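You operate a simulated robot arm through the tools that you are given. There is no shell and no other tool.

Carry out the task below with a simulated robot arm. There is one attempt and no reset: what you move stays moved.

Task
Settle the ore in the TAP cylinder and mark its level.
Fine: on the tapper, tap until it sinks no more, orange marker to the top; then tip it into the tub and put it back. Set down upright: cylinder.

The check looks at the end state, three seconds after you hand in, the way a careful person would. Anything else that was tipped, shoved, dropped, spilled or broken makes it a failure.

Robot
A 7-joint arm with a two-finger parallel gripper, fixed in place. Base frame: the origin is on the floor under the middle of its stand, x ahead of it, y to its left, z up. Units: m, degrees, N and s.
With the tool pointing down near the work surface it reaches from about 0.42 to 0.9 m from the base axis. Its first joint turns from -143.0 to 143.0 degrees. Payload 3 kg.
Tool frame: the origin (TCP) lies between the finger pads and is the grasp point; the fingertips stand 0.03 m ahead of it; z points along the fingers, y is the line along which they close. The gripper opens to 0.094 m. The fingers are 0.028 m wide and 0.01 m thick; the gripper's body (0.05 by 0.096 m) begins 0.055 m behind the TCP.
Orientation is told as [roll, pitch, yaw] about the base's x, y, z axes, in that order, counted from this pose: with the fingers straight down and closing along the base's y, the tool's x points along the base's -x, its y along +y and its z along -z.

Tools
- The arm moves only by the tool apply_moves. Its argument "rows" is one flat list of numbers, 7 for each row, row after row: the shift along the base's x, y, z in m, then the turn, a rotation vector about the base's x, y, z in degrees, then the gripper command, from -1 (shut) to 1 (fully open), values between in proportion. In form: [dx, dy, dz, ax, ay, az, jaw, dx, dy, dz, ax, ay, az, jaw, ...]. A call has 1 to 20 rows; each row shifts and turns the commanded pose from where the row before left it. Rows are played at 5 a second. More than 0.05 m and 8.6 degrees between two rows, or a gripper value outside its range, and nothing of the call is played. A pose out of reach is approached as far as the arm can. The call stops where the force on the tool passes 40 N (or 10 N more than at its start, if that is more) or the arm is blocked; 0.2 s more then pass. Each finger travels about 0.072 m/s and halts on what it meets, pressing with about 34 N; the grip force reading is that of the motor and also rises with nothing between the fingers. The clock runs only during rows and for 0.2 s after the last one: add rows that do not move to give the fingers time. The reply holds the time, the measured pose of the TCP, the force on the tool along the base axes, the opening and the grip force, in the units named above and with some noise, with the torque about the TCP (base axes, N m) and any sound that the robot's microphone picked up, and new pictures: "show" is both (left out), scene, wrist or none.
- Cameras (640 x 400 px; columns grow to the right, rows downward): "scene" is fixed at [0.0522, -0.6487, 1.6099]; the picture's right is [0.85, -0.53, 0.00], its down [-0.24, -0.39, -0.89] and it looks along [0.47, 0.75, -0.46] (base axes); focal length 369 px, centre (320, 200). "wrist" rides on the gripper at [0.076, 0.014, -0.103] in the tool frame; the picture's right is [-0.18, 0.98, 0.00], its down [-0.75, -0.14, -0.64] and it looks along [-0.63, -0.12, 0.77] (tool axes); focal length 243 px, centre (320, 200). There is no depth. A picture from a camera that has moved, and an enlarged one, comes with that camera's place and axes in the base frame and with its lens.
- enlarge(camera, box): a new picture of the part [left, top, right, bottom] of that camera's present view, enlarged. The clock stands still meanwhile.
- close_job(): hands the job in; it is judged then, once.

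Nothing tells you positions but the pictures and the camera data. Unless the task says otherwise, let go and move clear before handing in.

The tools are called after "Emit:" as name(argument=value, ...) on one line, values as JSON. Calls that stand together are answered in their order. apply_moves: Moves the arm, as the interface text tells. Its arguments: {"type":"object","properties":{"rows":{"type":"array","items":{"type":"number"}},"show":{"type":"string","enum":["both","scene","wrist","none"]}},"required":["rows"]} The other tools are called the same way: enlarge (camera, box) takes an enlarged picture of a part of a camera's view; close_job () hands the job in.

At the start:

```text
t: 0.0
tcp_pos: [0.5066, 0.4362, 1.1722]
ee_rot: [0.0, 0.0, 0.0]
ft_force: [0.2, 0.0, 0.5]
moment: [0.01, 0.01, -0.02]
gripper_width: 0.0938
gripper_force: 0.0
```

scene: 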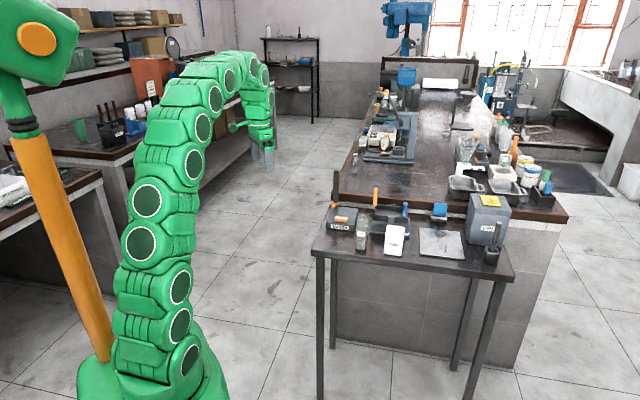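
wrist: 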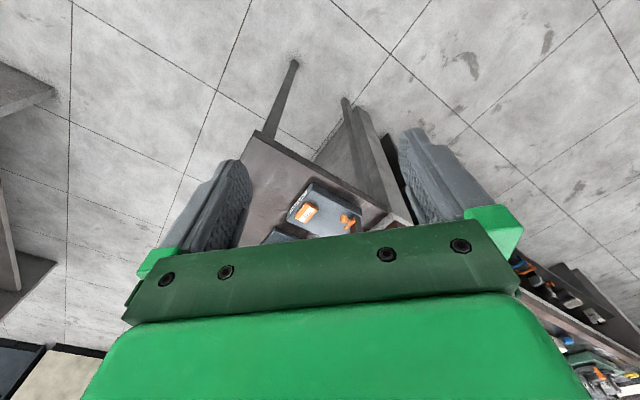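

I see the arm raised at left and a small dark table on the right holding several items (tapper, cylinder, tub, card, and so on). I'll enlarge the table area to identify things.

Emit:
enlarge(camera="scene", box=[310, 160, 430, 270])

Emit:
enlarge(camera="scene", box=[410, 170, 530, 280])

Emit:
enlarge(camera="wrist", box=[220, 130, 440, 260])

```text
3.64 times, centred on (370, 215) of scene
camera zoom: at [0.0522, -0.6487, 1.6099], right [0.85, -0.53, 0.0], down [-0.24, -0.39, -0.89], along [0.47, 0.75, -0.46], focal length 1342 px, centre (138, 146)
```

zoom: 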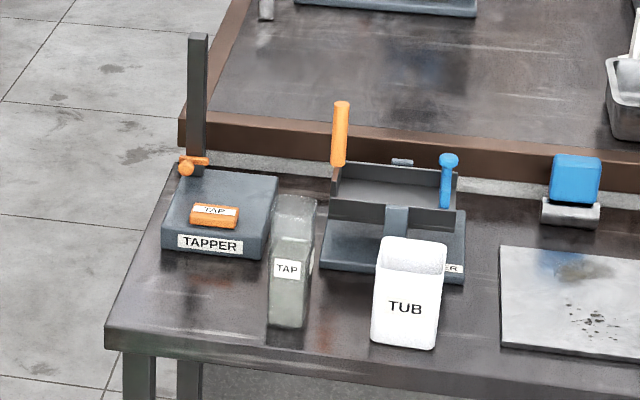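

```text
3.64 times, centred on (470, 225) of scene
camera zoom: at [0.0522, -0.6487, 1.6099], right [0.85, -0.53, 0.0], down [-0.24, -0.39, -0.89], along [0.47, 0.75, -0.46], focal length 1342 px, centre (-226, 109)
```

zoom: 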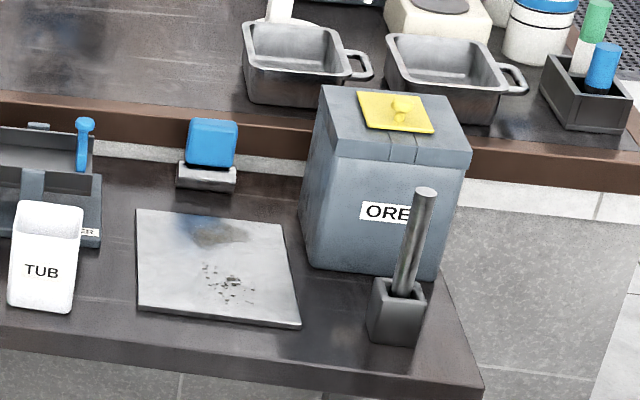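

```text
2.91 times, centred on (330, 195) of wrist
camera zoom: at [0.4294, 0.4515, 1.2744], right [0.18, 0.98, 0.0], down [0.75, -0.14, 0.64], along [0.63, -0.12, -0.77], focal length 706 px, centre (291, 214)
```

zoom: 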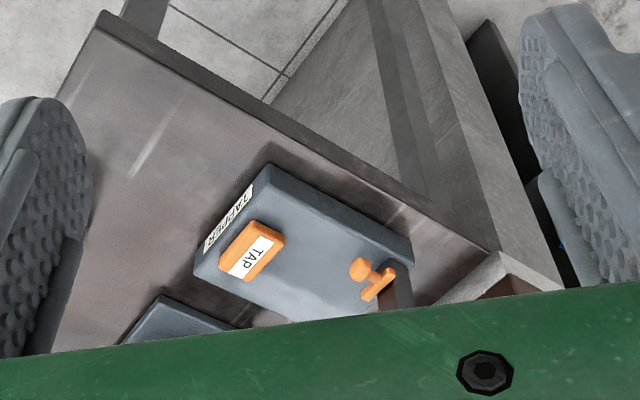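

The tapper (dark block with orange TAP button, black post and an orange marker on it) is at about (0.78, 0.36), the TAP cylinder at about (0.77, 0.22) and the TUB at about (0.85, 0.13), all on a table about 0.84 m high turned about 45°. Next I bring the wrist camera over the table, turned 45°, for a closer look.

Emit:
apply_moves(rows=[0.02, -0.045, 0, 0, 0, 7.5, 1, 0.02, -0.045, 0, 0, 0, 7.5, 1, 0.02, -0.045, 0, 0, 0, 7.5, 1, 0.02, -0.045, 0, 0, 0, 7.5, 1, 0.02, -0.03, 0, 0, 0, 7.5, 1, 0.02, -0.02, 0, 0, 0, 7.5, 1, 0, 0, 0, 0, 0, 0, 1], show="both")

```text
t: 1.6
tcp_pos: [0.6252, 0.2056, 1.17]
ee_rot: [0.1, 0.1, 45.1]
ft_force: [0.6, -0.1, 0.4]
moment: [-0.01, 0.01, 0.02]
gripper_width: 0.094
gripper_force: 0.0
camera wrist: at [0.5617, 0.163, 1.2734], right [-0.57, 0.82, 0.0], down [0.63, 0.43, 0.64], along [0.53, 0.36, -0.77], focal length 243 px, centre (320, 200)
```

scene: 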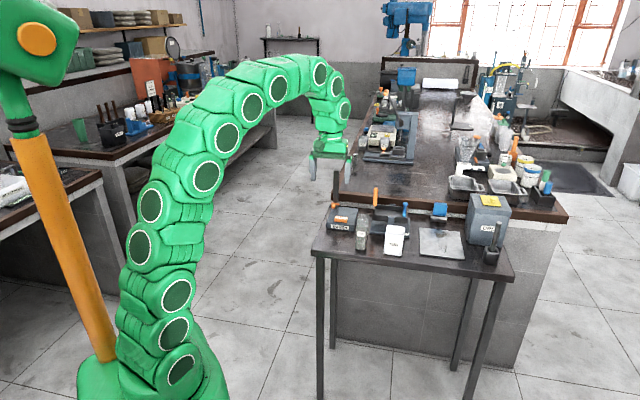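
wrist: 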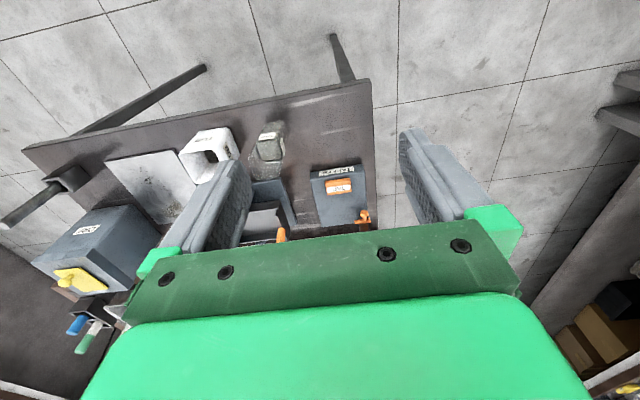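

Emit:
enlarge(camera="wrist", box=[170, 80, 400, 250])

Emit:
enlarge(camera="scene", box=[325, 165, 415, 265])

Emit:
enlarge(camera="scene", box=[340, 200, 385, 255])

```text
2.35 times, centred on (285, 165) of wrist
camera zoom: at [0.5617, 0.163, 1.2734], right [-0.57, 0.82, 0.0], down [0.63, 0.43, 0.64], along [0.53, 0.36, -0.77], focal length 571 px, centre (402, 282)
```

zoom: 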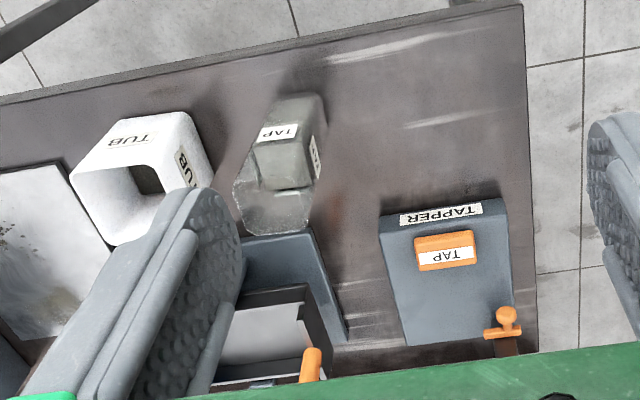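

```text
4.00 times, centred on (370, 215) of scene
camera zoom: at [0.0522, -0.6487, 1.6099], right [0.85, -0.53, 0.0], down [-0.24, -0.39, -0.89], along [0.47, 0.75, -0.46], focal length 1476 px, centre (120, 140)
```

zoom: 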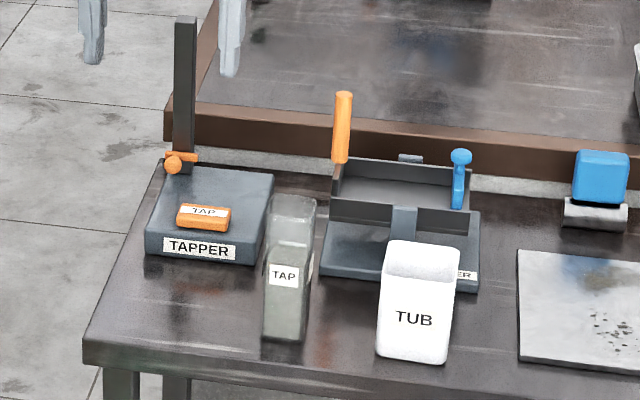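

```text
7.27 times, centred on (362, 228) of scene
camera zoom: at [0.0522, -0.6487, 1.6099], right [0.85, -0.53, 0.0], down [-0.24, -0.39, -0.89], along [0.47, 0.75, -0.46], focal length 2683 px, centre (11, 0)
```

zoom: 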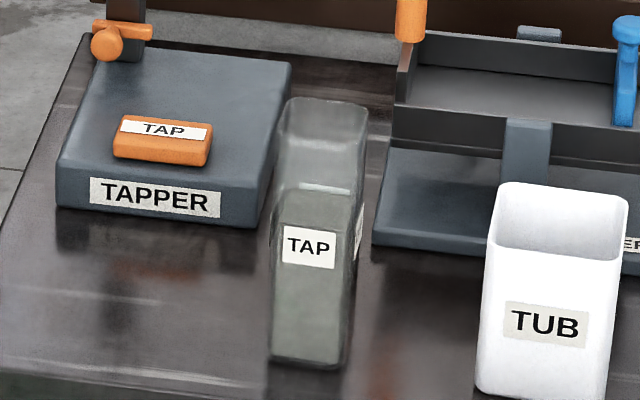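

The cylinder is a clear square vessel about two-thirds full of grey ore, and the tapper carries a post at its back-left corner with an orange marker near the bottom. Next I move the wrist camera closer and tilt it to see the marker and the tapper.

Emit:
apply_moves(rows=[0.019, 0.026, -0.015, 4.42, -4.42, 0, 1, 0.019, 0.026, -0.015, 4.42, -4.42, 0, 1, 0.019, 0.026, -0.015, 4.42, -4.42, 0, 1, 0.019, 0.026, -0.015, 4.42, -4.42, 0, 1, 0, 0, 0, 0, 0, 0, 1], show="both")

Emit:
enlarge(camera="wrist", box=[230, 80, 410, 240])

```text
t: 2.8
tcp_pos: [0.7024, 0.3102, 1.1119]
ee_rot: [-0.1, -25.1, 45.0]
ft_force: [-0.4, -0.2, -0.7]
moment: [0.03, 0.01, -0.03]
gripper_width: 0.0942
gripper_force: 0.0
camera wrist: at [0.6125, 0.2416, 1.1717], right [-0.58, 0.81, 0.08], down [0.39, 0.19, 0.9], along [0.72, 0.55, -0.43], focal length 243 px, centre (320, 200)
```

scene: 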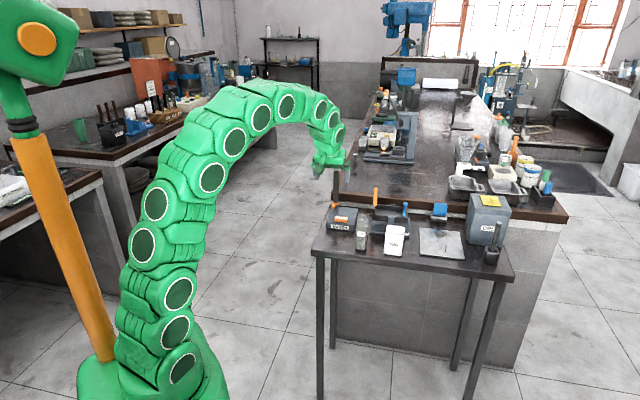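
wrist: 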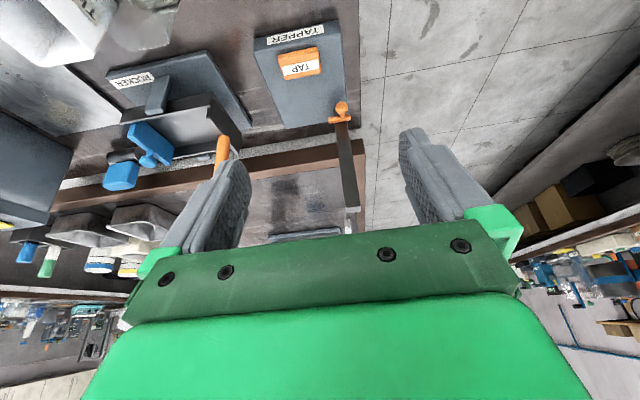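

```text
2.50 times, centred on (320, 160) of wrist
camera zoom: at [0.6125, 0.2416, 1.1717], right [-0.58, 0.81, 0.08], down [0.39, 0.19, 0.9], along [0.72, 0.55, -0.43], focal length 606 px, centre (320, 300)
```

zoom: 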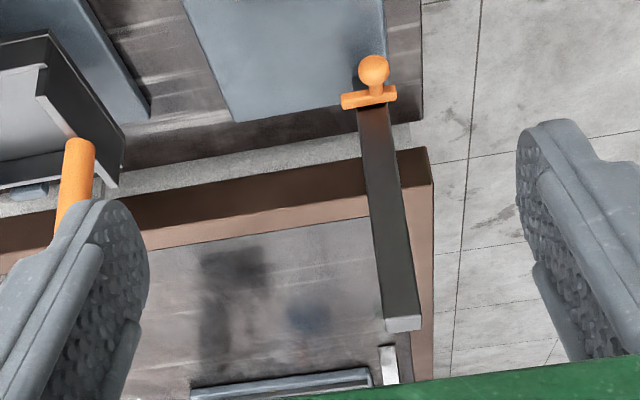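

Emit:
enlarge(camera="wrist", box=[310, 85, 370, 130])

Emit:
enlarge(camera="wrist", box=[240, 10, 380, 140])

Emit:
enlarge(camera="scene", box=[325, 190, 365, 230])

```text
8.89 times, centred on (340, 108) of wrist
camera zoom: at [0.6125, 0.2416, 1.1717], right [-0.58, 0.81, 0.08], down [0.39, 0.19, 0.9], along [0.72, 0.55, -0.43], focal length 2157 px, centre (142, 1022)
```

zoom: 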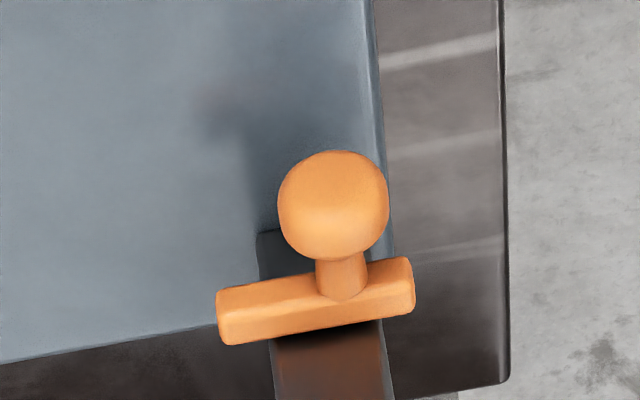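

```text
3.08 times, centred on (310, 75) of wrist
camera zoom: at [0.6125, 0.2416, 1.1717], right [-0.58, 0.81, 0.08], down [0.39, 0.19, 0.9], along [0.72, 0.55, -0.43], focal length 746 px, centre (351, 585)
```

zoom: 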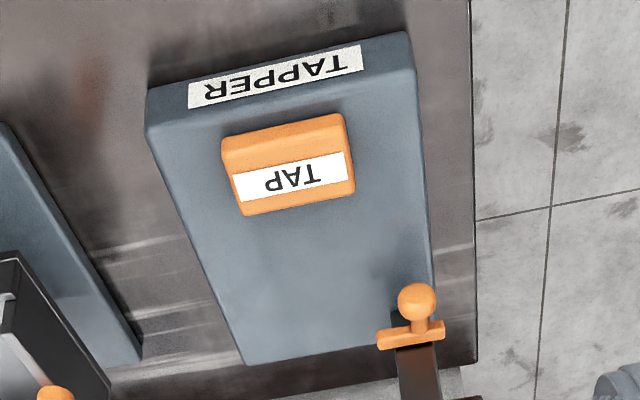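

```text
10.00 times, centred on (345, 210) of scene
camera zoom: at [0.0522, -0.6487, 1.6099], right [0.85, -0.53, 0.0], down [-0.24, -0.39, -0.89], along [0.47, 0.75, -0.46], focal length 3689 px, centre (70, 100)
```

zoom: 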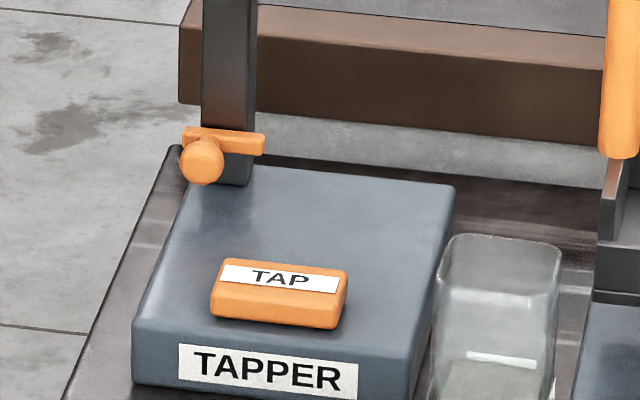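

The middle device is a ROCKER (not needed); the tapper spans about 0.105 × 0.134 m with top at z≈0.878, button on the front half and marker knob in front of the post. I zoom into the cylinder and tub for their exact size and level.

Emit:
enlarge(camera="scene", box=[348, 210, 380, 254])

Emit:
enlarge(camera="scene", box=[375, 215, 415, 260])

Emit:
enlarge(camera="wrist", box=[20, 0, 240, 140])

```text
9.09 times, centred on (364, 232) of scene
camera zoom: at [0.0522, -0.6487, 1.6099], right [0.85, -0.53, 0.0], down [-0.24, -0.39, -0.89], along [0.47, 0.75, -0.46], focal length 3354 px, centre (-80, -91)
```

zoom: 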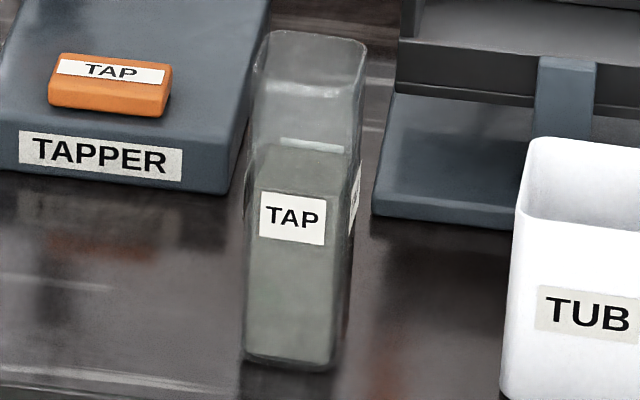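

```text
8.89 times, centred on (395, 238) of scene
camera zoom: at [0.0522, -0.6487, 1.6099], right [0.85, -0.53, 0.0], down [-0.24, -0.39, -0.89], along [0.47, 0.75, -0.46], focal length 3279 px, centre (-347, -133)
```

zoom: 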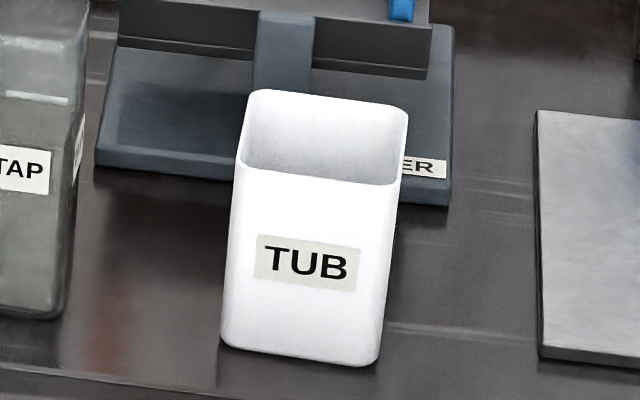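

```text
2.86 times, centred on (130, 70) of wrist
camera zoom: at [0.6125, 0.2416, 1.1717], right [-0.58, 0.81, 0.08], down [0.39, 0.19, 0.9], along [0.72, 0.55, -0.43], focal length 693 px, centre (863, 571)
```

zoom: 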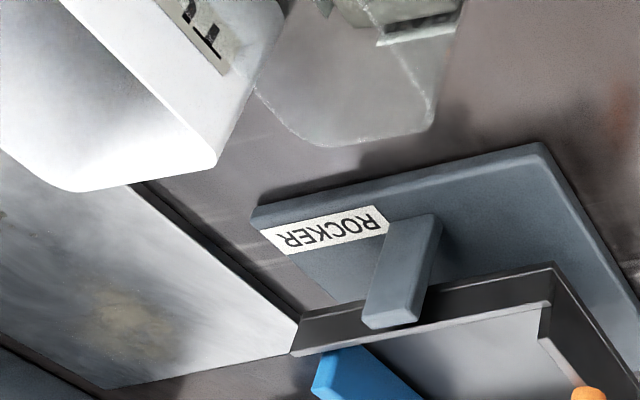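

The cylinder is about 0.037 m square and 0.127 m tall, standing at about (0.766, 0.214); the tub's mouth is about 0.06 m wide at z≈0.925. I now tilt the tool nearly horizontal (75°) and bring it in front of the cylinder, outside the table's front edge.

Emit:
apply_moves(rows=[-0.0019, -0.0246, -0.01, 5.05, -5.05, 0, 1, -0.0019, -0.0246, -0.01, 5.05, -5.05, 0, 1, -0.0019, -0.0246, -0.01, 5.05, -5.05, 0, 1, -0.0019, -0.0246, -0.01, 5.05, -5.05, 0, 1, -0.0019, -0.0246, -0.01, 5.05, -5.05, 0, 1, -0.0019, -0.0246, -0.01, 5.05, -5.05, 0, 1, -0.0019, -0.0246, -0.01, 5.05, -5.05, 0, 1, 0, 0, 0, 0, 0, 0, 1], show="both")

```text
t: 4.6
tcp_pos: [0.69, 0.1415, 1.0424]
ee_rot: [0.5, -75.0, 44.6]
ft_force: [-0.3, -0.6, -0.4]
moment: [0.0, 0.02, 0.02]
gripper_width: 0.0938
gripper_force: 0.1
out of reach, approached as far as the arm can: row 6
camera wrist: at [0.5947, 0.0683, 0.996], right [-0.66, 0.73, 0.18], down [-0.2, -0.4, 0.89], along [0.72, 0.56, 0.41], focal length 243 px, centre (320, 200)
```

scene: 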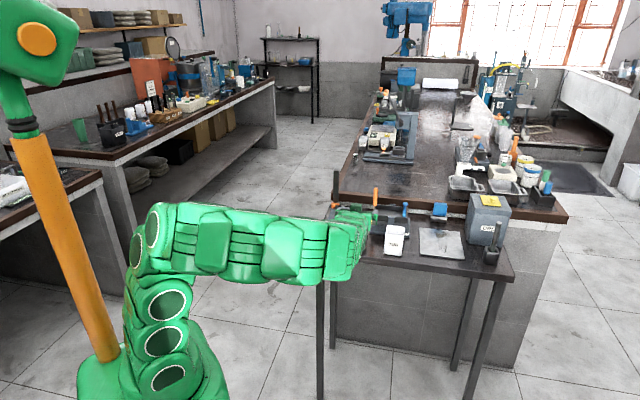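
wrist: 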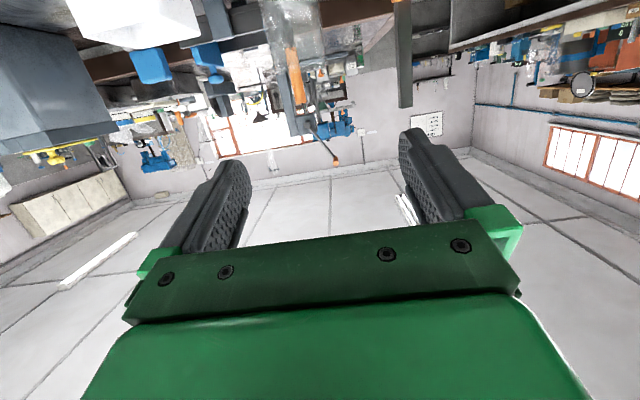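

The tool is nearly horizontal in front of the cylinder at z≈1.04, though the last row was flagged slightly out of reach. Before touching anything I test in free air whether the wrist can roll far enough for the pour.

Emit:
apply_moves(rows=[0, 0, 0, 5.46, 5.46, -2.07, 1, 0, 0, 0, 5.46, 5.46, -2.07, 1, 0, 0, 0, 5.46, 5.46, -2.07, 1, 0, 0, 0, 5.46, 5.46, -2.07, 1, 0, 0, 0, 5.46, 5.46, -2.07, 1, 0, 0, 0, 5.46, 5.46, -2.07, 1, 0, 0, 0, 5.46, 5.46, -2.07, 1, 0, 0, 0, 5.46, 5.46, -2.07, 1, 0, 0, 0, 0, 0, 0, 1], show="none")

```text
t: 6.6
tcp_pos: [0.689, 0.1418, 1.0417]
ee_rot: [73.4, -25.1, -37.8]
ft_force: [0.0, 0.4, -0.2]
moment: [0.04, 0.0, -0.01]
gripper_width: 0.094
gripper_force: 0.0
```

The 64° roll worked without any limit. I keep rolling to find how far it goes.

Emit:
apply_moves(rows=[0, 0, 0, 5.46, 5.46, -2.07, 1, 0, 0, 0, 5.46, 5.46, -2.07, 1, 0, 0, 0, 5.46, 5.46, -2.07, 1, 0, 0, 0, 5.46, 5.46, -2.07, 1, 0, 0, 0, 5.46, 5.46, -2.07, 1, 0, 0, 0, 5.46, 5.46, -2.07, 1, 0, 0, 0, 5.46, 5.46, -2.07, 1, 0, 0, 0, 5.46, 5.46, -2.07, 1, 0, 0, 0, 5.46, 5.46, -2.07, 1, 0, 0, 0, 5.46, 5.46, -2.07, 1, 0, 0, 0, 5.46, 5.46, -2.07, 1, 0, 0, 0, 0, 0, 0, 1], show="wrist")

```text
t: 9.2
tcp_pos: [0.6906, 0.1412, 1.0426]
ee_rot: [60.3, 58.5, -70.8]
ft_force: [0.2, -0.3, 0.7]
moment: [0.0, 0.04, 0.01]
gripper_width: 0.0938
gripper_force: 0.1
camera wrist: at [0.617, 0.1027, 1.1408], right [0.73, -0.62, 0.29], down [-0.41, -0.74, -0.54], along [0.55, 0.28, -0.79], focal length 243 px, centre (320, 200)
```

wrist: 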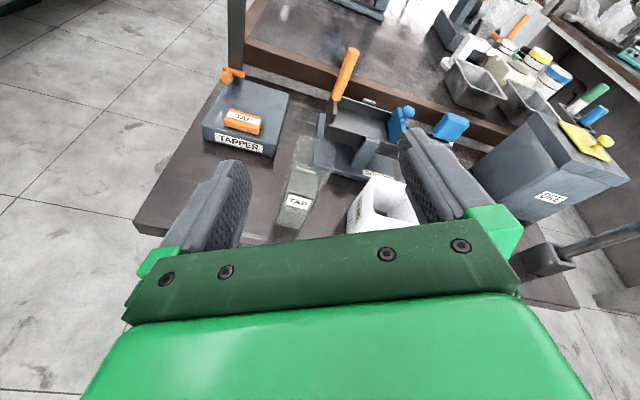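

The roll of 152° is reachable, and in this rolled orientation the camera sits above the gripper with an upright view. I complete the roll to 180° so that I can grasp with the camera on top.

Emit:
apply_moves(rows=[0, 0, 0, 4.78, 4.78, -1.81, 1, 0, 0, 0, 4.78, 4.78, -1.81, 1, 0, 0, 0, 4.78, 4.78, -1.81, 1, 0, 0, 0, 4.78, 4.78, -1.81, 1, 0, 0, 0, 0, 0, 0, 1], show="both")

```text
t: 10.4
tcp_pos: [0.6859, 0.1462, 1.0303]
ee_rot: [0.2, 75.0, -134.7]
ft_force: [-0.2, -1.0, -0.8]
moment: [-0.02, 0.01, -0.02]
gripper_width: 0.0938
gripper_force: 0.1
out of reach, approached as far as the arm can: row 4
camera wrist: at [0.6386, 0.0809, 1.1305], right [0.66, -0.73, -0.18], down [-0.68, -0.48, -0.56], along [0.33, 0.49, -0.81], focal length 243 px, centre (320, 200)
```

scene: 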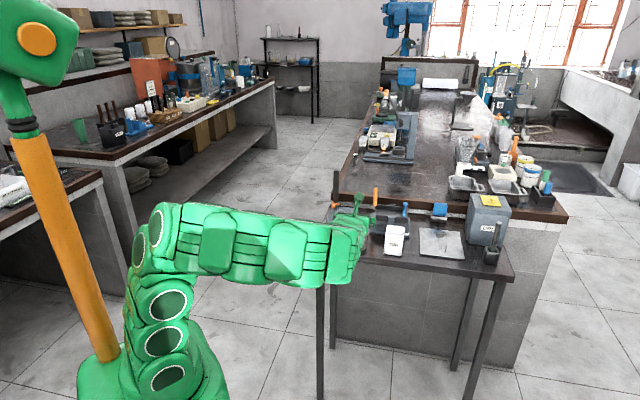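
wrist: 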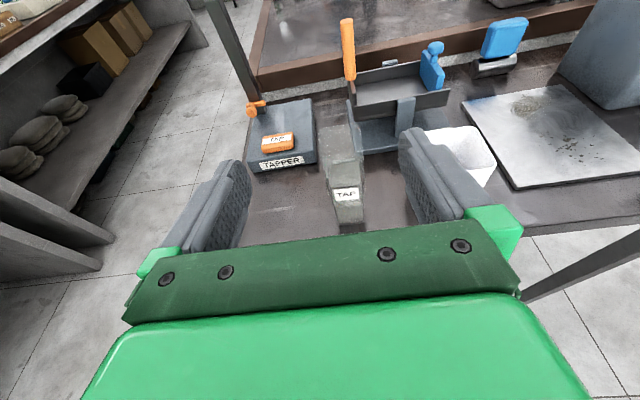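

The tool is now camera-up, but at 75° the arm is right at a limit. I reduce the tilt to about 60° and check that the pose is cleanly reached.

Emit:
apply_moves(rows=[0, 0, 0, -5.3, 5.3, 0, 1, 0, 0, 0, -5.3, 5.3, 0, 1, 0, 0, 0, 0, 0, 0, 1], show="wrist")

```text
t: 11.2
tcp_pos: [0.6852, 0.1455, 1.0303]
ee_rot: [0.1, 60.0, -134.7]
ft_force: [0.4, 0.4, -0.3]
moment: [-0.02, -0.01, 0.0]
gripper_width: 0.0942
gripper_force: 0.1
camera wrist: at [0.6583, 0.102, 1.1477], right [0.63, -0.76, -0.16], down [-0.76, -0.56, -0.33], along [0.16, 0.33, -0.93], focal length 243 px, centre (320, 200)
```

wrist: 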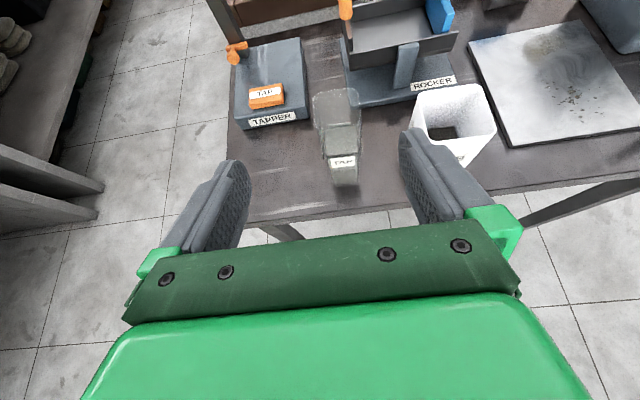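

Emit:
enlarge(camera="wrist", box=[290, 70, 390, 210])

Emit:
enlarge(camera="wrist", box=[220, 20, 330, 140])

```text
2.86 times, centred on (340, 140) of wrist
camera zoom: at [0.6583, 0.102, 1.1477], right [0.63, -0.76, -0.16], down [-0.76, -0.56, -0.33], along [0.16, 0.33, -0.93], focal length 693 px, centre (263, 371)
```

zoom: 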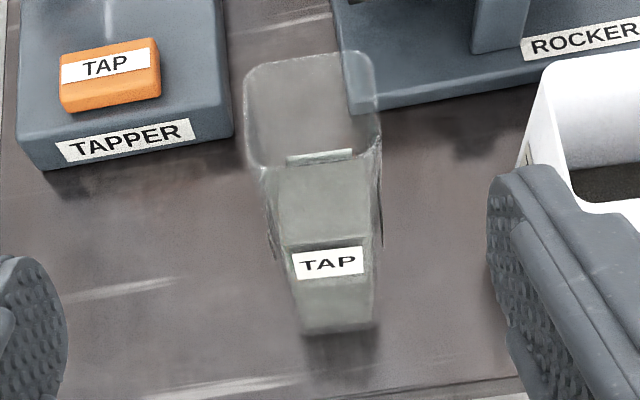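

```text
3.33 times, centred on (275, 80) of wrist
camera zoom: at [0.6583, 0.102, 1.1477], right [0.63, -0.76, -0.16], down [-0.76, -0.56, -0.33], along [0.16, 0.33, -0.93], focal length 809 px, centre (470, 600)
```

zoom: 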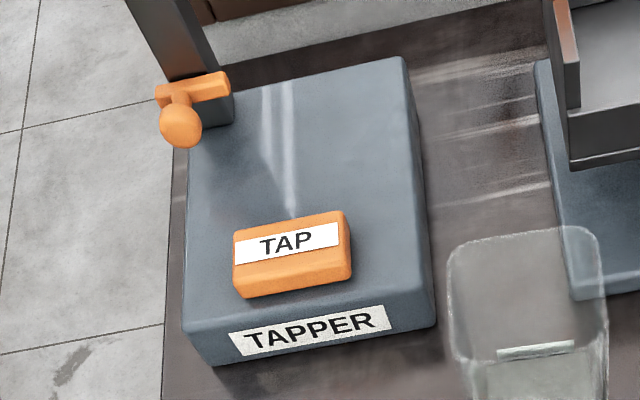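

The view is now clear: the cylinder's centre is at about (0.766, 0.211), with the ore top about 0.08 m above its base. Next I line up laterally, descend in front of the table edge and move half way in, then check.

Emit:
apply_moves(rows=[0.0027, -0.0027, -0.039, 0, 0, -0.15, 1, 0.0027, -0.0027, -0.039, 0, 0, -0.15, 1, 0.0027, -0.0027, -0.039, 0, 0, 0, 1, 0.018, 0.018, 0, 0, 0, 0, 1, 0.018, 0.018, 0, 0, 0, 0, 1, 0, 0, 0, 0, 0, 0, 1], show="both")

```text
t: 12.6
tcp_pos: [0.7297, 0.1751, 0.9109]
ee_rot: [0.2, 60.0, -135.0]
ft_force: [-0.5, 0.2, -0.2]
moment: [0.0, -0.01, -0.03]
gripper_width: 0.0939
gripper_force: 0.0
camera wrist: at [0.7029, 0.1306, 1.0293], right [0.63, -0.76, -0.16], down [-0.76, -0.56, -0.33], along [0.17, 0.33, -0.93], focal length 243 px, centre (320, 200)
```

scene: 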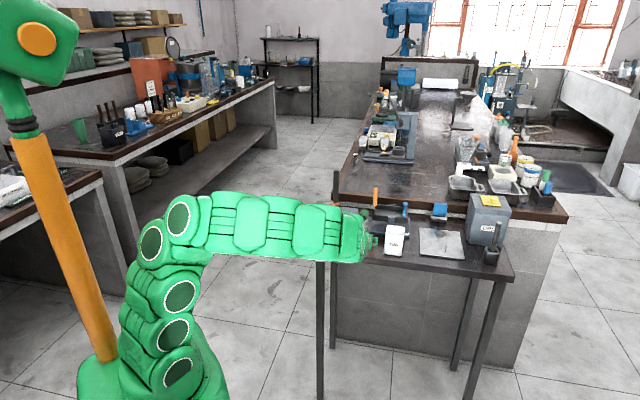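
wrist: 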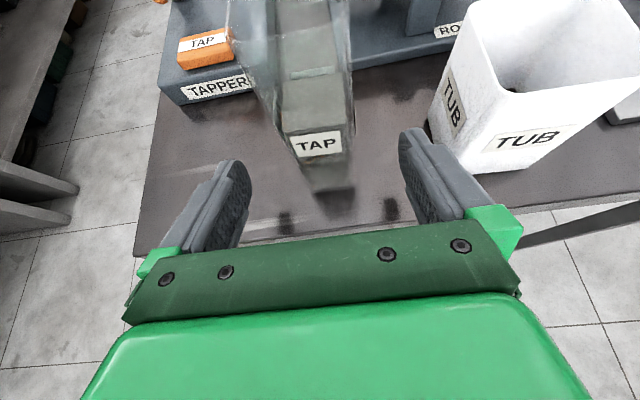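

The cylinder is between the fingers' lines of approach. I move forward the last 51 mm and close partly, then check the alignment.

Emit:
apply_moves(rows=[0.018, 0.018, 0, 0, 0, 0, 1, 0.018, 0.018, 0, 0, 0, 0, 1, 0, 0, 0, 0, 0, 0, 0.2, 0, 0, 0, 0, 0, 0, 0.2, 0, 0, 0, 0, 0, 0, 0.2], show="both")

Emit:
enlarge(camera="wrist", box=[220, 60, 420, 240])

Emit:
enlarge(camera="scene", box=[320, 180, 420, 270])

```text
t: 13.8
tcp_pos: [0.7596, 0.2275, 0.9081]
ee_rot: [2.0, 58.0, -134.6]
ft_force: [0.2, -0.3, 0.3]
moment: [-0.01, 0.02, 0.01]
gripper_width: 0.0568
gripper_force: 0.2
out of reach, approached as far as the arm can: row 1, 2
camera wrist: at [0.7335, 0.1873, 1.0272], right [0.61, -0.78, -0.14], down [-0.78, -0.55, -0.3], along [0.16, 0.29, -0.94], focal length 243 px, centre (320, 200)
```

scene: 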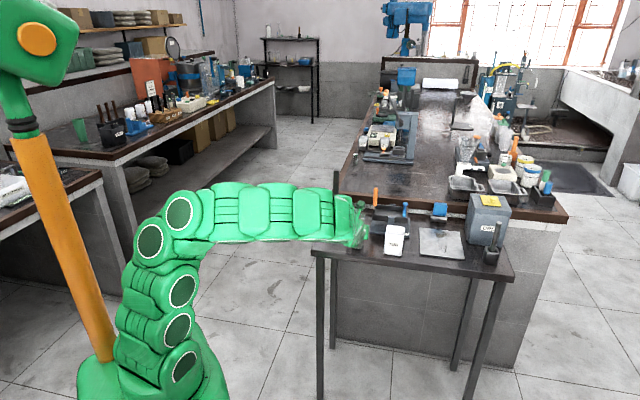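
wrist: 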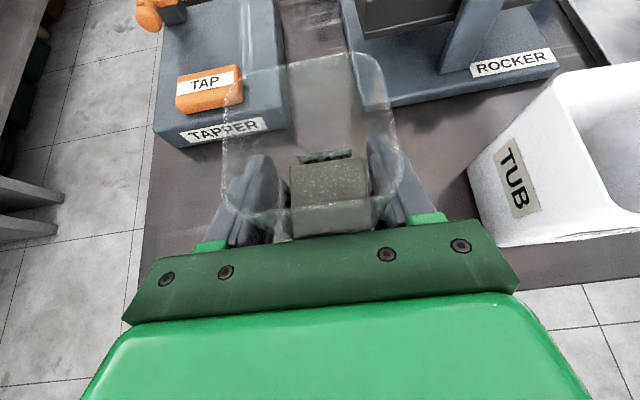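

```text
2.22 times, centred on (320, 150) of wrist
camera zoom: at [0.7335, 0.1873, 1.0272], right [0.61, -0.78, -0.14], down [-0.78, -0.55, -0.3], along [0.16, 0.29, -0.94], focal length 539 px, centre (320, 311)
```

zoom: 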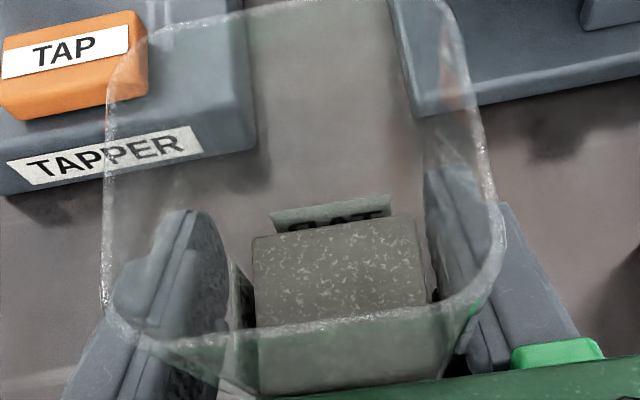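

```text
4.44 times, centred on (370, 225) of scene
camera zoom: at [0.0522, -0.6487, 1.6099], right [0.85, -0.53, 0.0], down [-0.24, -0.39, -0.89], along [0.47, 0.75, -0.46], focal length 1640 px, centre (98, 89)
```

zoom: 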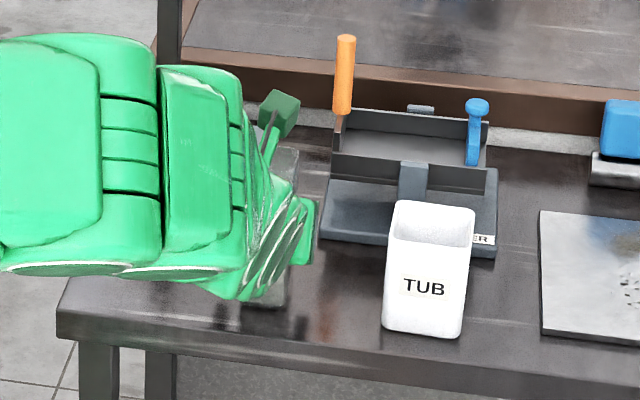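

The camera-up wrist pose hit a joint limit near the cylinder and drifted about 16 mm sideways, so it's not usable there. I open, back straight out, and will use the other roll (camera below), which is mid-range.

Emit:
apply_moves(rows=[0, 0, 0, 0, 0, 0, 1, 0, 0, 0, 0, 0, 0, 1, -0.02, -0.02, 0, 0, 0, 0, 1, -0.02, -0.02, 0, 0, 0, 0, 1, -0.02, -0.02, 0, 0, 0, 0, 1, -0.015, -0.015, 0.02, 0, 0, 0, 1, 0, 0, 0.04, 0, 0, 0, 1, 0, 0, 0.04, 0, 0, 0, 1, 0, 0, 0, 0, 0, 0, 1], show="both")

Emit:
enlarge(camera="wrist", box=[230, 40, 410, 200])

Emit:
enlarge(camera="scene", box=[348, 210, 380, 254])

```text
t: 15.8
tcp_pos: [0.6888, 0.1351, 1.0116]
ee_rot: [0.2, 60.0, -134.9]
ft_force: [0.3, 0.4, 0.2]
moment: [-0.04, -0.01, 0.0]
gripper_width: 0.0941
gripper_force: 0.0
out of reach, approached as far as the arm can: row 3
camera wrist: at [0.6619, 0.091, 1.1295], right [0.63, -0.76, -0.16], down [-0.76, -0.56, -0.33], along [0.16, 0.33, -0.93], focal length 243 px, centre (320, 200)
```

scene: 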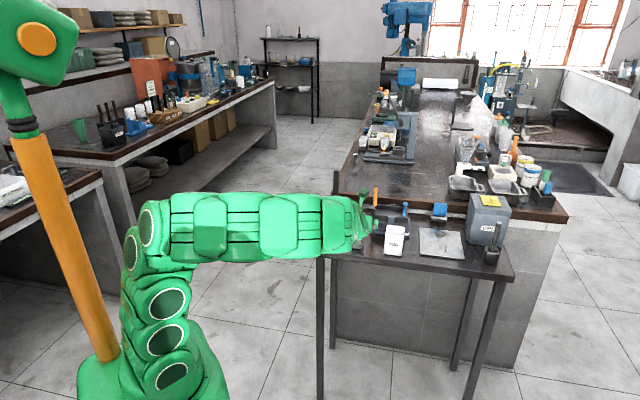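
wrist: 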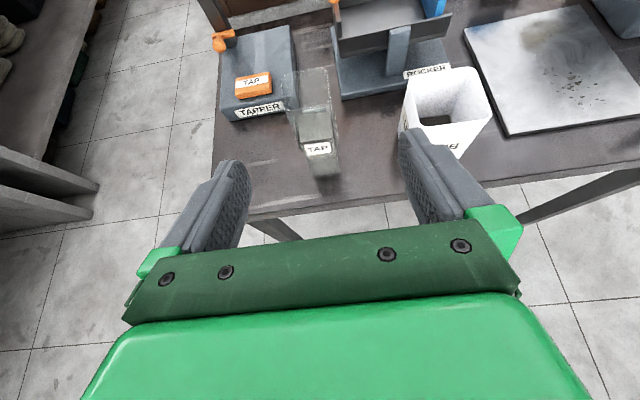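

```text
2.50 times, centred on (320, 120) of wrist
camera zoom: at [0.6619, 0.091, 1.1295], right [0.63, -0.76, -0.16], down [-0.76, -0.56, -0.33], along [0.16, 0.33, -0.93], focal length 606 px, centre (320, 400)
```

zoom: 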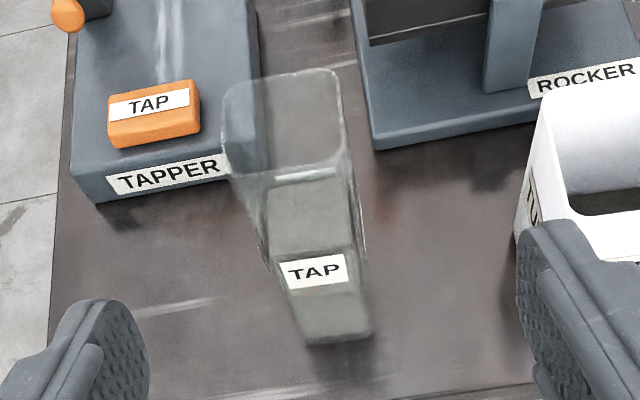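

```text
9.09 times, centred on (364, 232) of scene
camera zoom: at [0.0522, -0.6487, 1.6099], right [0.85, -0.53, 0.0], down [-0.24, -0.39, -0.89], along [0.47, 0.75, -0.46], focal length 3354 px, centre (-80, -91)
```

zoom: 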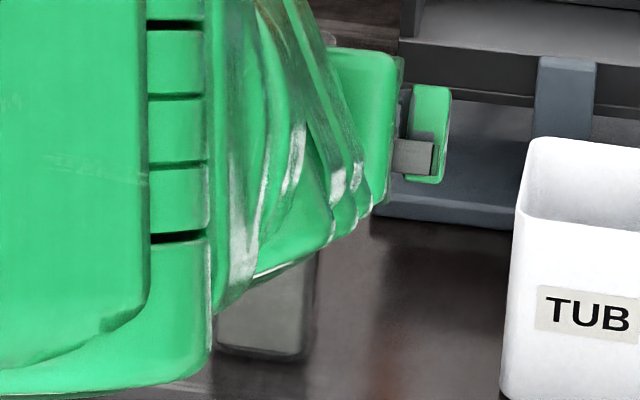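

The cylinder got nudged about 14 mm left but stands upright; its original spot (0.767, 0.211) is noted for the return. Now I roll the tool back 180° in free air.

Emit:
apply_moves(rows=[-0.01, -0.01, 0.03, -4.9, -4.9, 4.0, 1, 0, 0, 0, -4.9, -4.9, 4.0, 1, 0, 0, 0, -4.9, -4.9, 4.0, 1, 0, 0, 0, -4.9, -4.9, 4.0, 1, 0, 0, 0, -4.9, -4.9, 4.0, 1, 0, 0, 0, -4.9, -4.9, 4.0, 1, 0, 0, 0, -4.9, -4.9, 4.0, 1, 0, 0, 0, -4.9, -4.9, 4.0, 1, 0, 0, 0, -4.9, -4.9, 4.0, 1, 0, 0, 0, -4.9, -4.9, 4.0, 1, 0, 0, 0, -4.9, -4.9, 4.0, 1, 0, 0, 0, -4.9, -4.9, 4.0, 1, 0, 0, 0, -4.9, -4.9, 4.0, 1, 0, 0, 0, -4.9, -4.9, 4.0, 1, 0, 0, 0, -4.9, -4.9, 4.0, 1, 0, 0, 0, -4.9, -4.9, 4.0, 1, 0, 0, 0, -4.9, -4.9, 4.0, 1, 0, 0, 0, -4.9, -4.9, 4.0, 1, 0, 0, 0, -4.9, -4.9, 4.0, 1, 0, 0, 0, 0, 0, 0, 1], show="none")

```text
t: 20.0
tcp_pos: [0.6801, 0.1256, 1.0429]
ee_rot: [39.3, -49.9, -1.7]
ft_force: [0.6, 0.5, -0.3]
moment: [-0.02, -0.04, 0.01]
gripper_width: 0.0941
gripper_force: 0.1
```

Emit:
apply_moves(rows=[0, 0, 0, -4.287, -4.287, 3.5, 1, 0, 0, 0, -4.287, -4.287, 3.5, 1, 0, 0, 0, -4.287, -4.287, 3.5, 1, 0, 0, 0, -4.287, -4.287, 3.5, 1, 0, 0, 0, 0, 0, 0, 1], show="both")

```text
t: 21.2
tcp_pos: [0.68, 0.1253, 1.0427]
ee_rot: [0.1, -60.0, 45.2]
ft_force: [0.0, 0.2, 0.5]
moment: [-0.02, 0.0, -0.05]
gripper_width: 0.0941
gripper_force: 0.1
camera wrist: at [0.5802, 0.0461, 1.0282], right [-0.63, 0.76, 0.16], down [-0.03, -0.23, 0.97], along [0.77, 0.61, 0.16], focal length 243 px, centre (320, 200)
```

scene: 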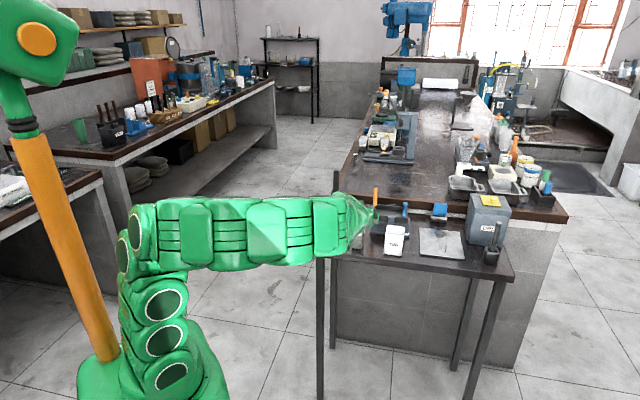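
wrist: 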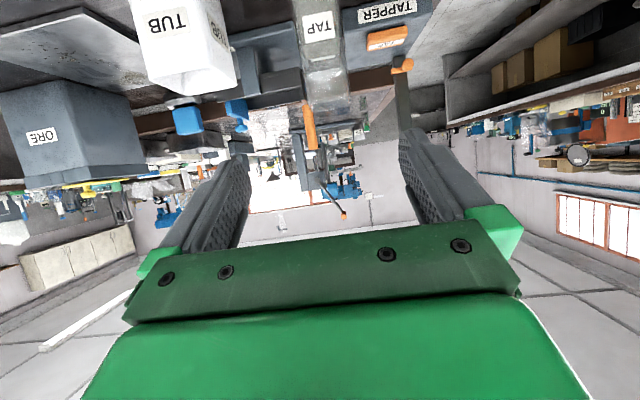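

Now in the camera-below pose at 60° tilt with everything cleanly reached. I line up with the cylinder's present place (a little left), descend and move half way in.

Emit:
apply_moves(rows=[-0.0029, 0.0029, -0.0436, 0, 0, -0.2, 1, -0.0029, 0.0029, -0.0436, 0, 0, 0, 1, -0.0029, 0.0029, -0.0436, 0, 0, 0, 1, 0.02, 0.02, 0, 0, 0, 0, 1, 0.02, 0.02, 0, 0, 0, 0, 1, 0, 0, 0, 0, 0, 0, 1], show="wrist")

Emit:
enlarge(camera="wrist", box=[220, 40, 420, 240])

```text
t: 22.6
tcp_pos: [0.7112, 0.173, 0.9115]
ee_rot: [0.2, -60.0, 45.0]
ft_force: [-0.2, 0.9, -0.1]
moment: [-0.02, -0.03, -0.03]
gripper_width: 0.0943
gripper_force: 0.0
camera wrist: at [0.6098, 0.0939, 0.897], right [-0.63, 0.76, 0.16], down [-0.03, -0.23, 0.97], along [0.78, 0.61, 0.16], focal length 243 px, centre (320, 200)
```

wrist: 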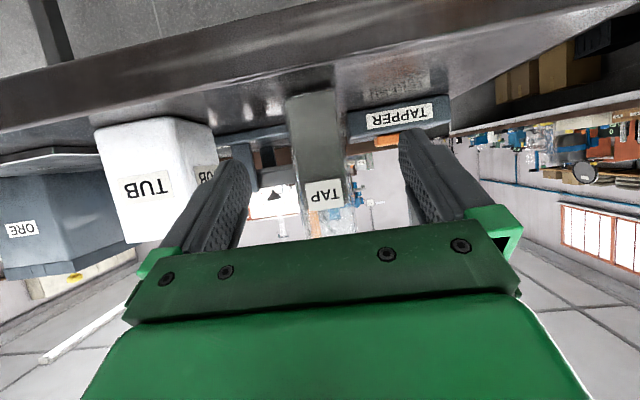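

```text
2.00 times, centred on (320, 140) of wrist
camera zoom: at [0.6098, 0.0939, 0.897], right [-0.63, 0.76, 0.16], down [-0.03, -0.23, 0.97], along [0.78, 0.61, 0.16], focal length 485 px, centre (320, 320)
```

zoom: 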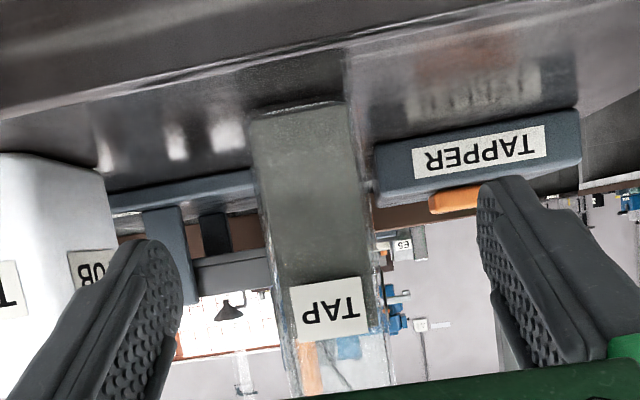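

The horizontal view shows the cylinder centred between the fingers. I move in the last 67 mm and close on it.

Emit:
apply_moves(rows=[0.0158, 0.0158, 0, 0, 0, 0, 1, 0.0158, 0.0158, 0, 0, 0, 0, 1, 0.0158, 0.0158, 0, 0, 0, 0, 1, 0, 0, 0, 0, 0, 0, 1], show="both")

Emit:
enlarge(camera="wrist", box=[200, 60, 440, 240])

```text
t: 23.6
tcp_pos: [0.7582, 0.2214, 0.9127]
ee_rot: [0.2, -60.0, 44.9]
ft_force: [-0.6, -0.4, 0.4]
moment: [0.01, 0.0, 0.01]
gripper_width: 0.0937
gripper_force: 0.1
camera wrist: at [0.6575, 0.1411, 0.8983], right [-0.63, 0.76, 0.16], down [-0.03, -0.23, 0.97], along [0.78, 0.61, 0.16], focal length 243 px, centre (320, 200)
```

scene: 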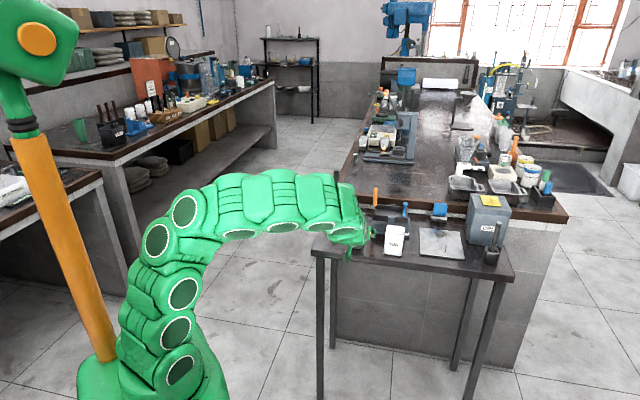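
wrist: 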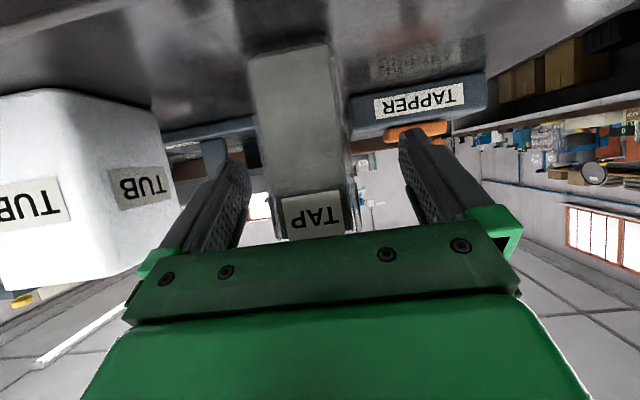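

```text
2.22 times, centred on (320, 150) of wrist
camera zoom: at [0.6575, 0.1411, 0.8983], right [-0.63, 0.76, 0.16], down [-0.03, -0.23, 0.97], along [0.78, 0.61, 0.16], focal length 539 px, centre (320, 311)
```

zoom: 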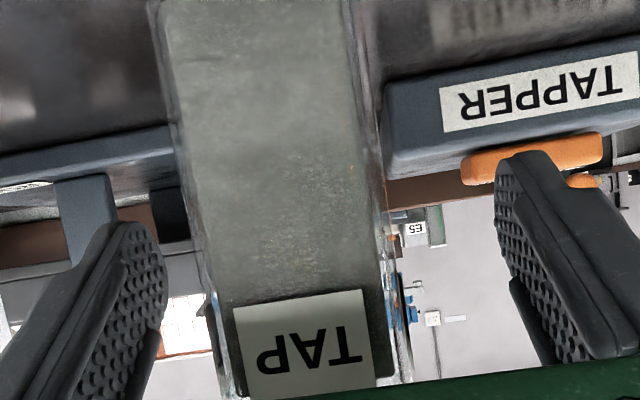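

The fingers straddle the cylinder and the pose is exact. Closing the gripper now.

Emit:
apply_moves(rows=[0, 0, 0, 0, 0, 0, 0.1, 0, 0, 0, 0, 0, 0, 0.1, 0, 0, 0, 0, 0, 0, -0.3, 0, 0, 0, 0, 0, 0, -0.3, 0, 0, 0, 0, 0, 0, -0.3], show="wrist")

```text
t: 24.8
tcp_pos: [0.7587, 0.2197, 0.9126]
ee_rot: [0.1, -60.0, 44.8]
ft_force: [0.3, -0.3, 1.0]
moment: [-0.03, -0.05, 0.01]
gripper_width: 0.0437
gripper_force: 33.9
camera wrist: at [0.6575, 0.1409, 0.8984], right [-0.63, 0.76, 0.16], down [-0.03, -0.23, 0.97], along [0.78, 0.61, 0.16], focal length 243 px, centre (320, 200)
```

wrist: 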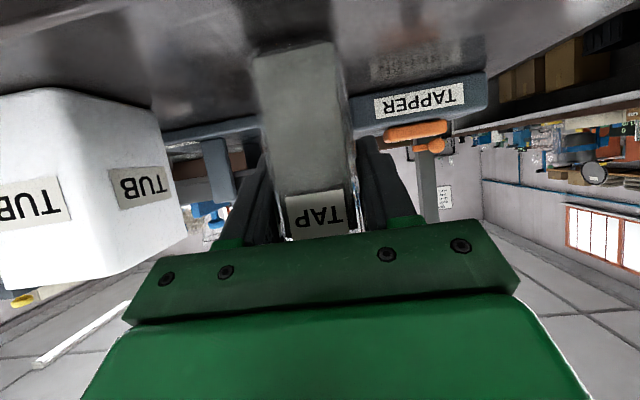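

Gripped: width 44 mm, force 34 N. Now I lift it straight up 0.12 m and check it hangs steady.

Emit:
apply_moves(rows=[0, 0, 0.02, 0, 0, 0, -0.3, 0, 0, 0.03, 0, 0, 0, -0.3, 0, 0, 0.035, 0, 0, 0, -0.3, 0, 0, 0.035, 0, 0, 0, -0.3, 0, 0, 0, 0, 0, 0, -0.3], show="both")

Emit:
enlarge(camera="scene", box=[320, 170, 420, 260])

```text
t: 26.0
tcp_pos: [0.7609, 0.2208, 1.0325]
ee_rot: [0.2, -60.0, 44.8]
ft_force: [-0.2, 0.3, -2.5]
moment: [0.01, 0.01, 0.02]
gripper_width: 0.044
gripper_force: 33.4
camera wrist: at [0.6616, 0.1424, 1.018], right [-0.63, 0.76, 0.16], down [-0.03, -0.23, 0.97], along [0.78, 0.61, 0.16], focal length 243 px, centre (320, 200)
```

scene: 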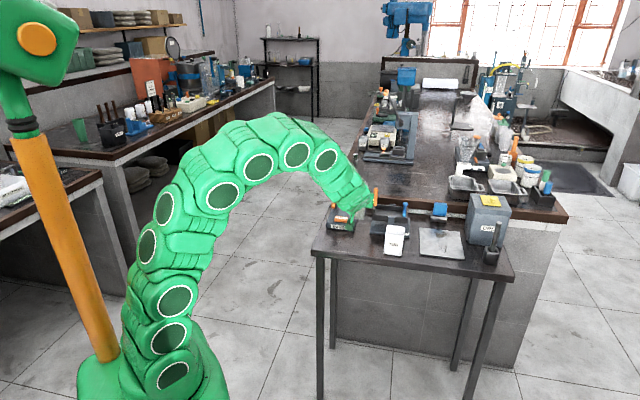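
wrist: 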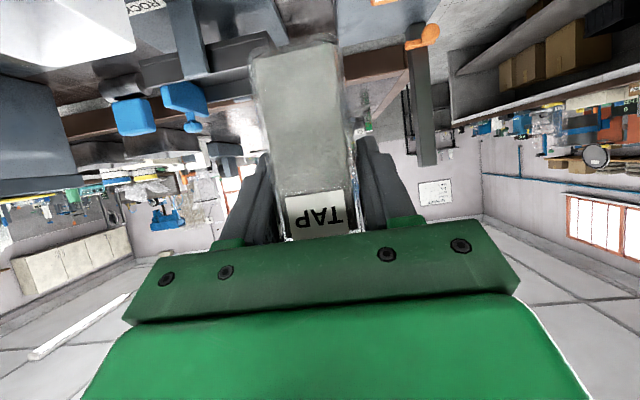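

```text
4.44 times, centred on (370, 215) of scene
camera zoom: at [0.0522, -0.6487, 1.6099], right [0.85, -0.53, 0.0], down [-0.24, -0.39, -0.89], along [0.47, 0.75, -0.46], focal length 1640 px, centre (98, 133)
```

zoom: 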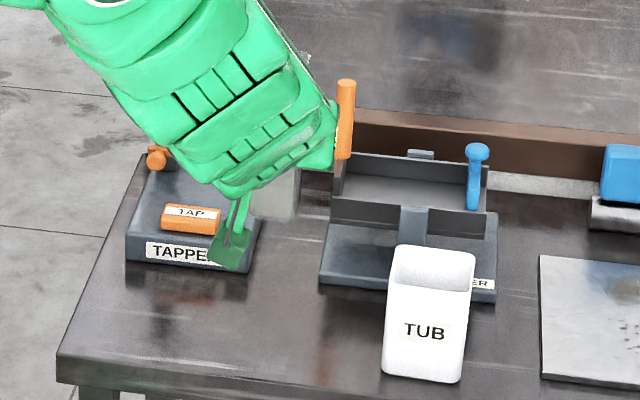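

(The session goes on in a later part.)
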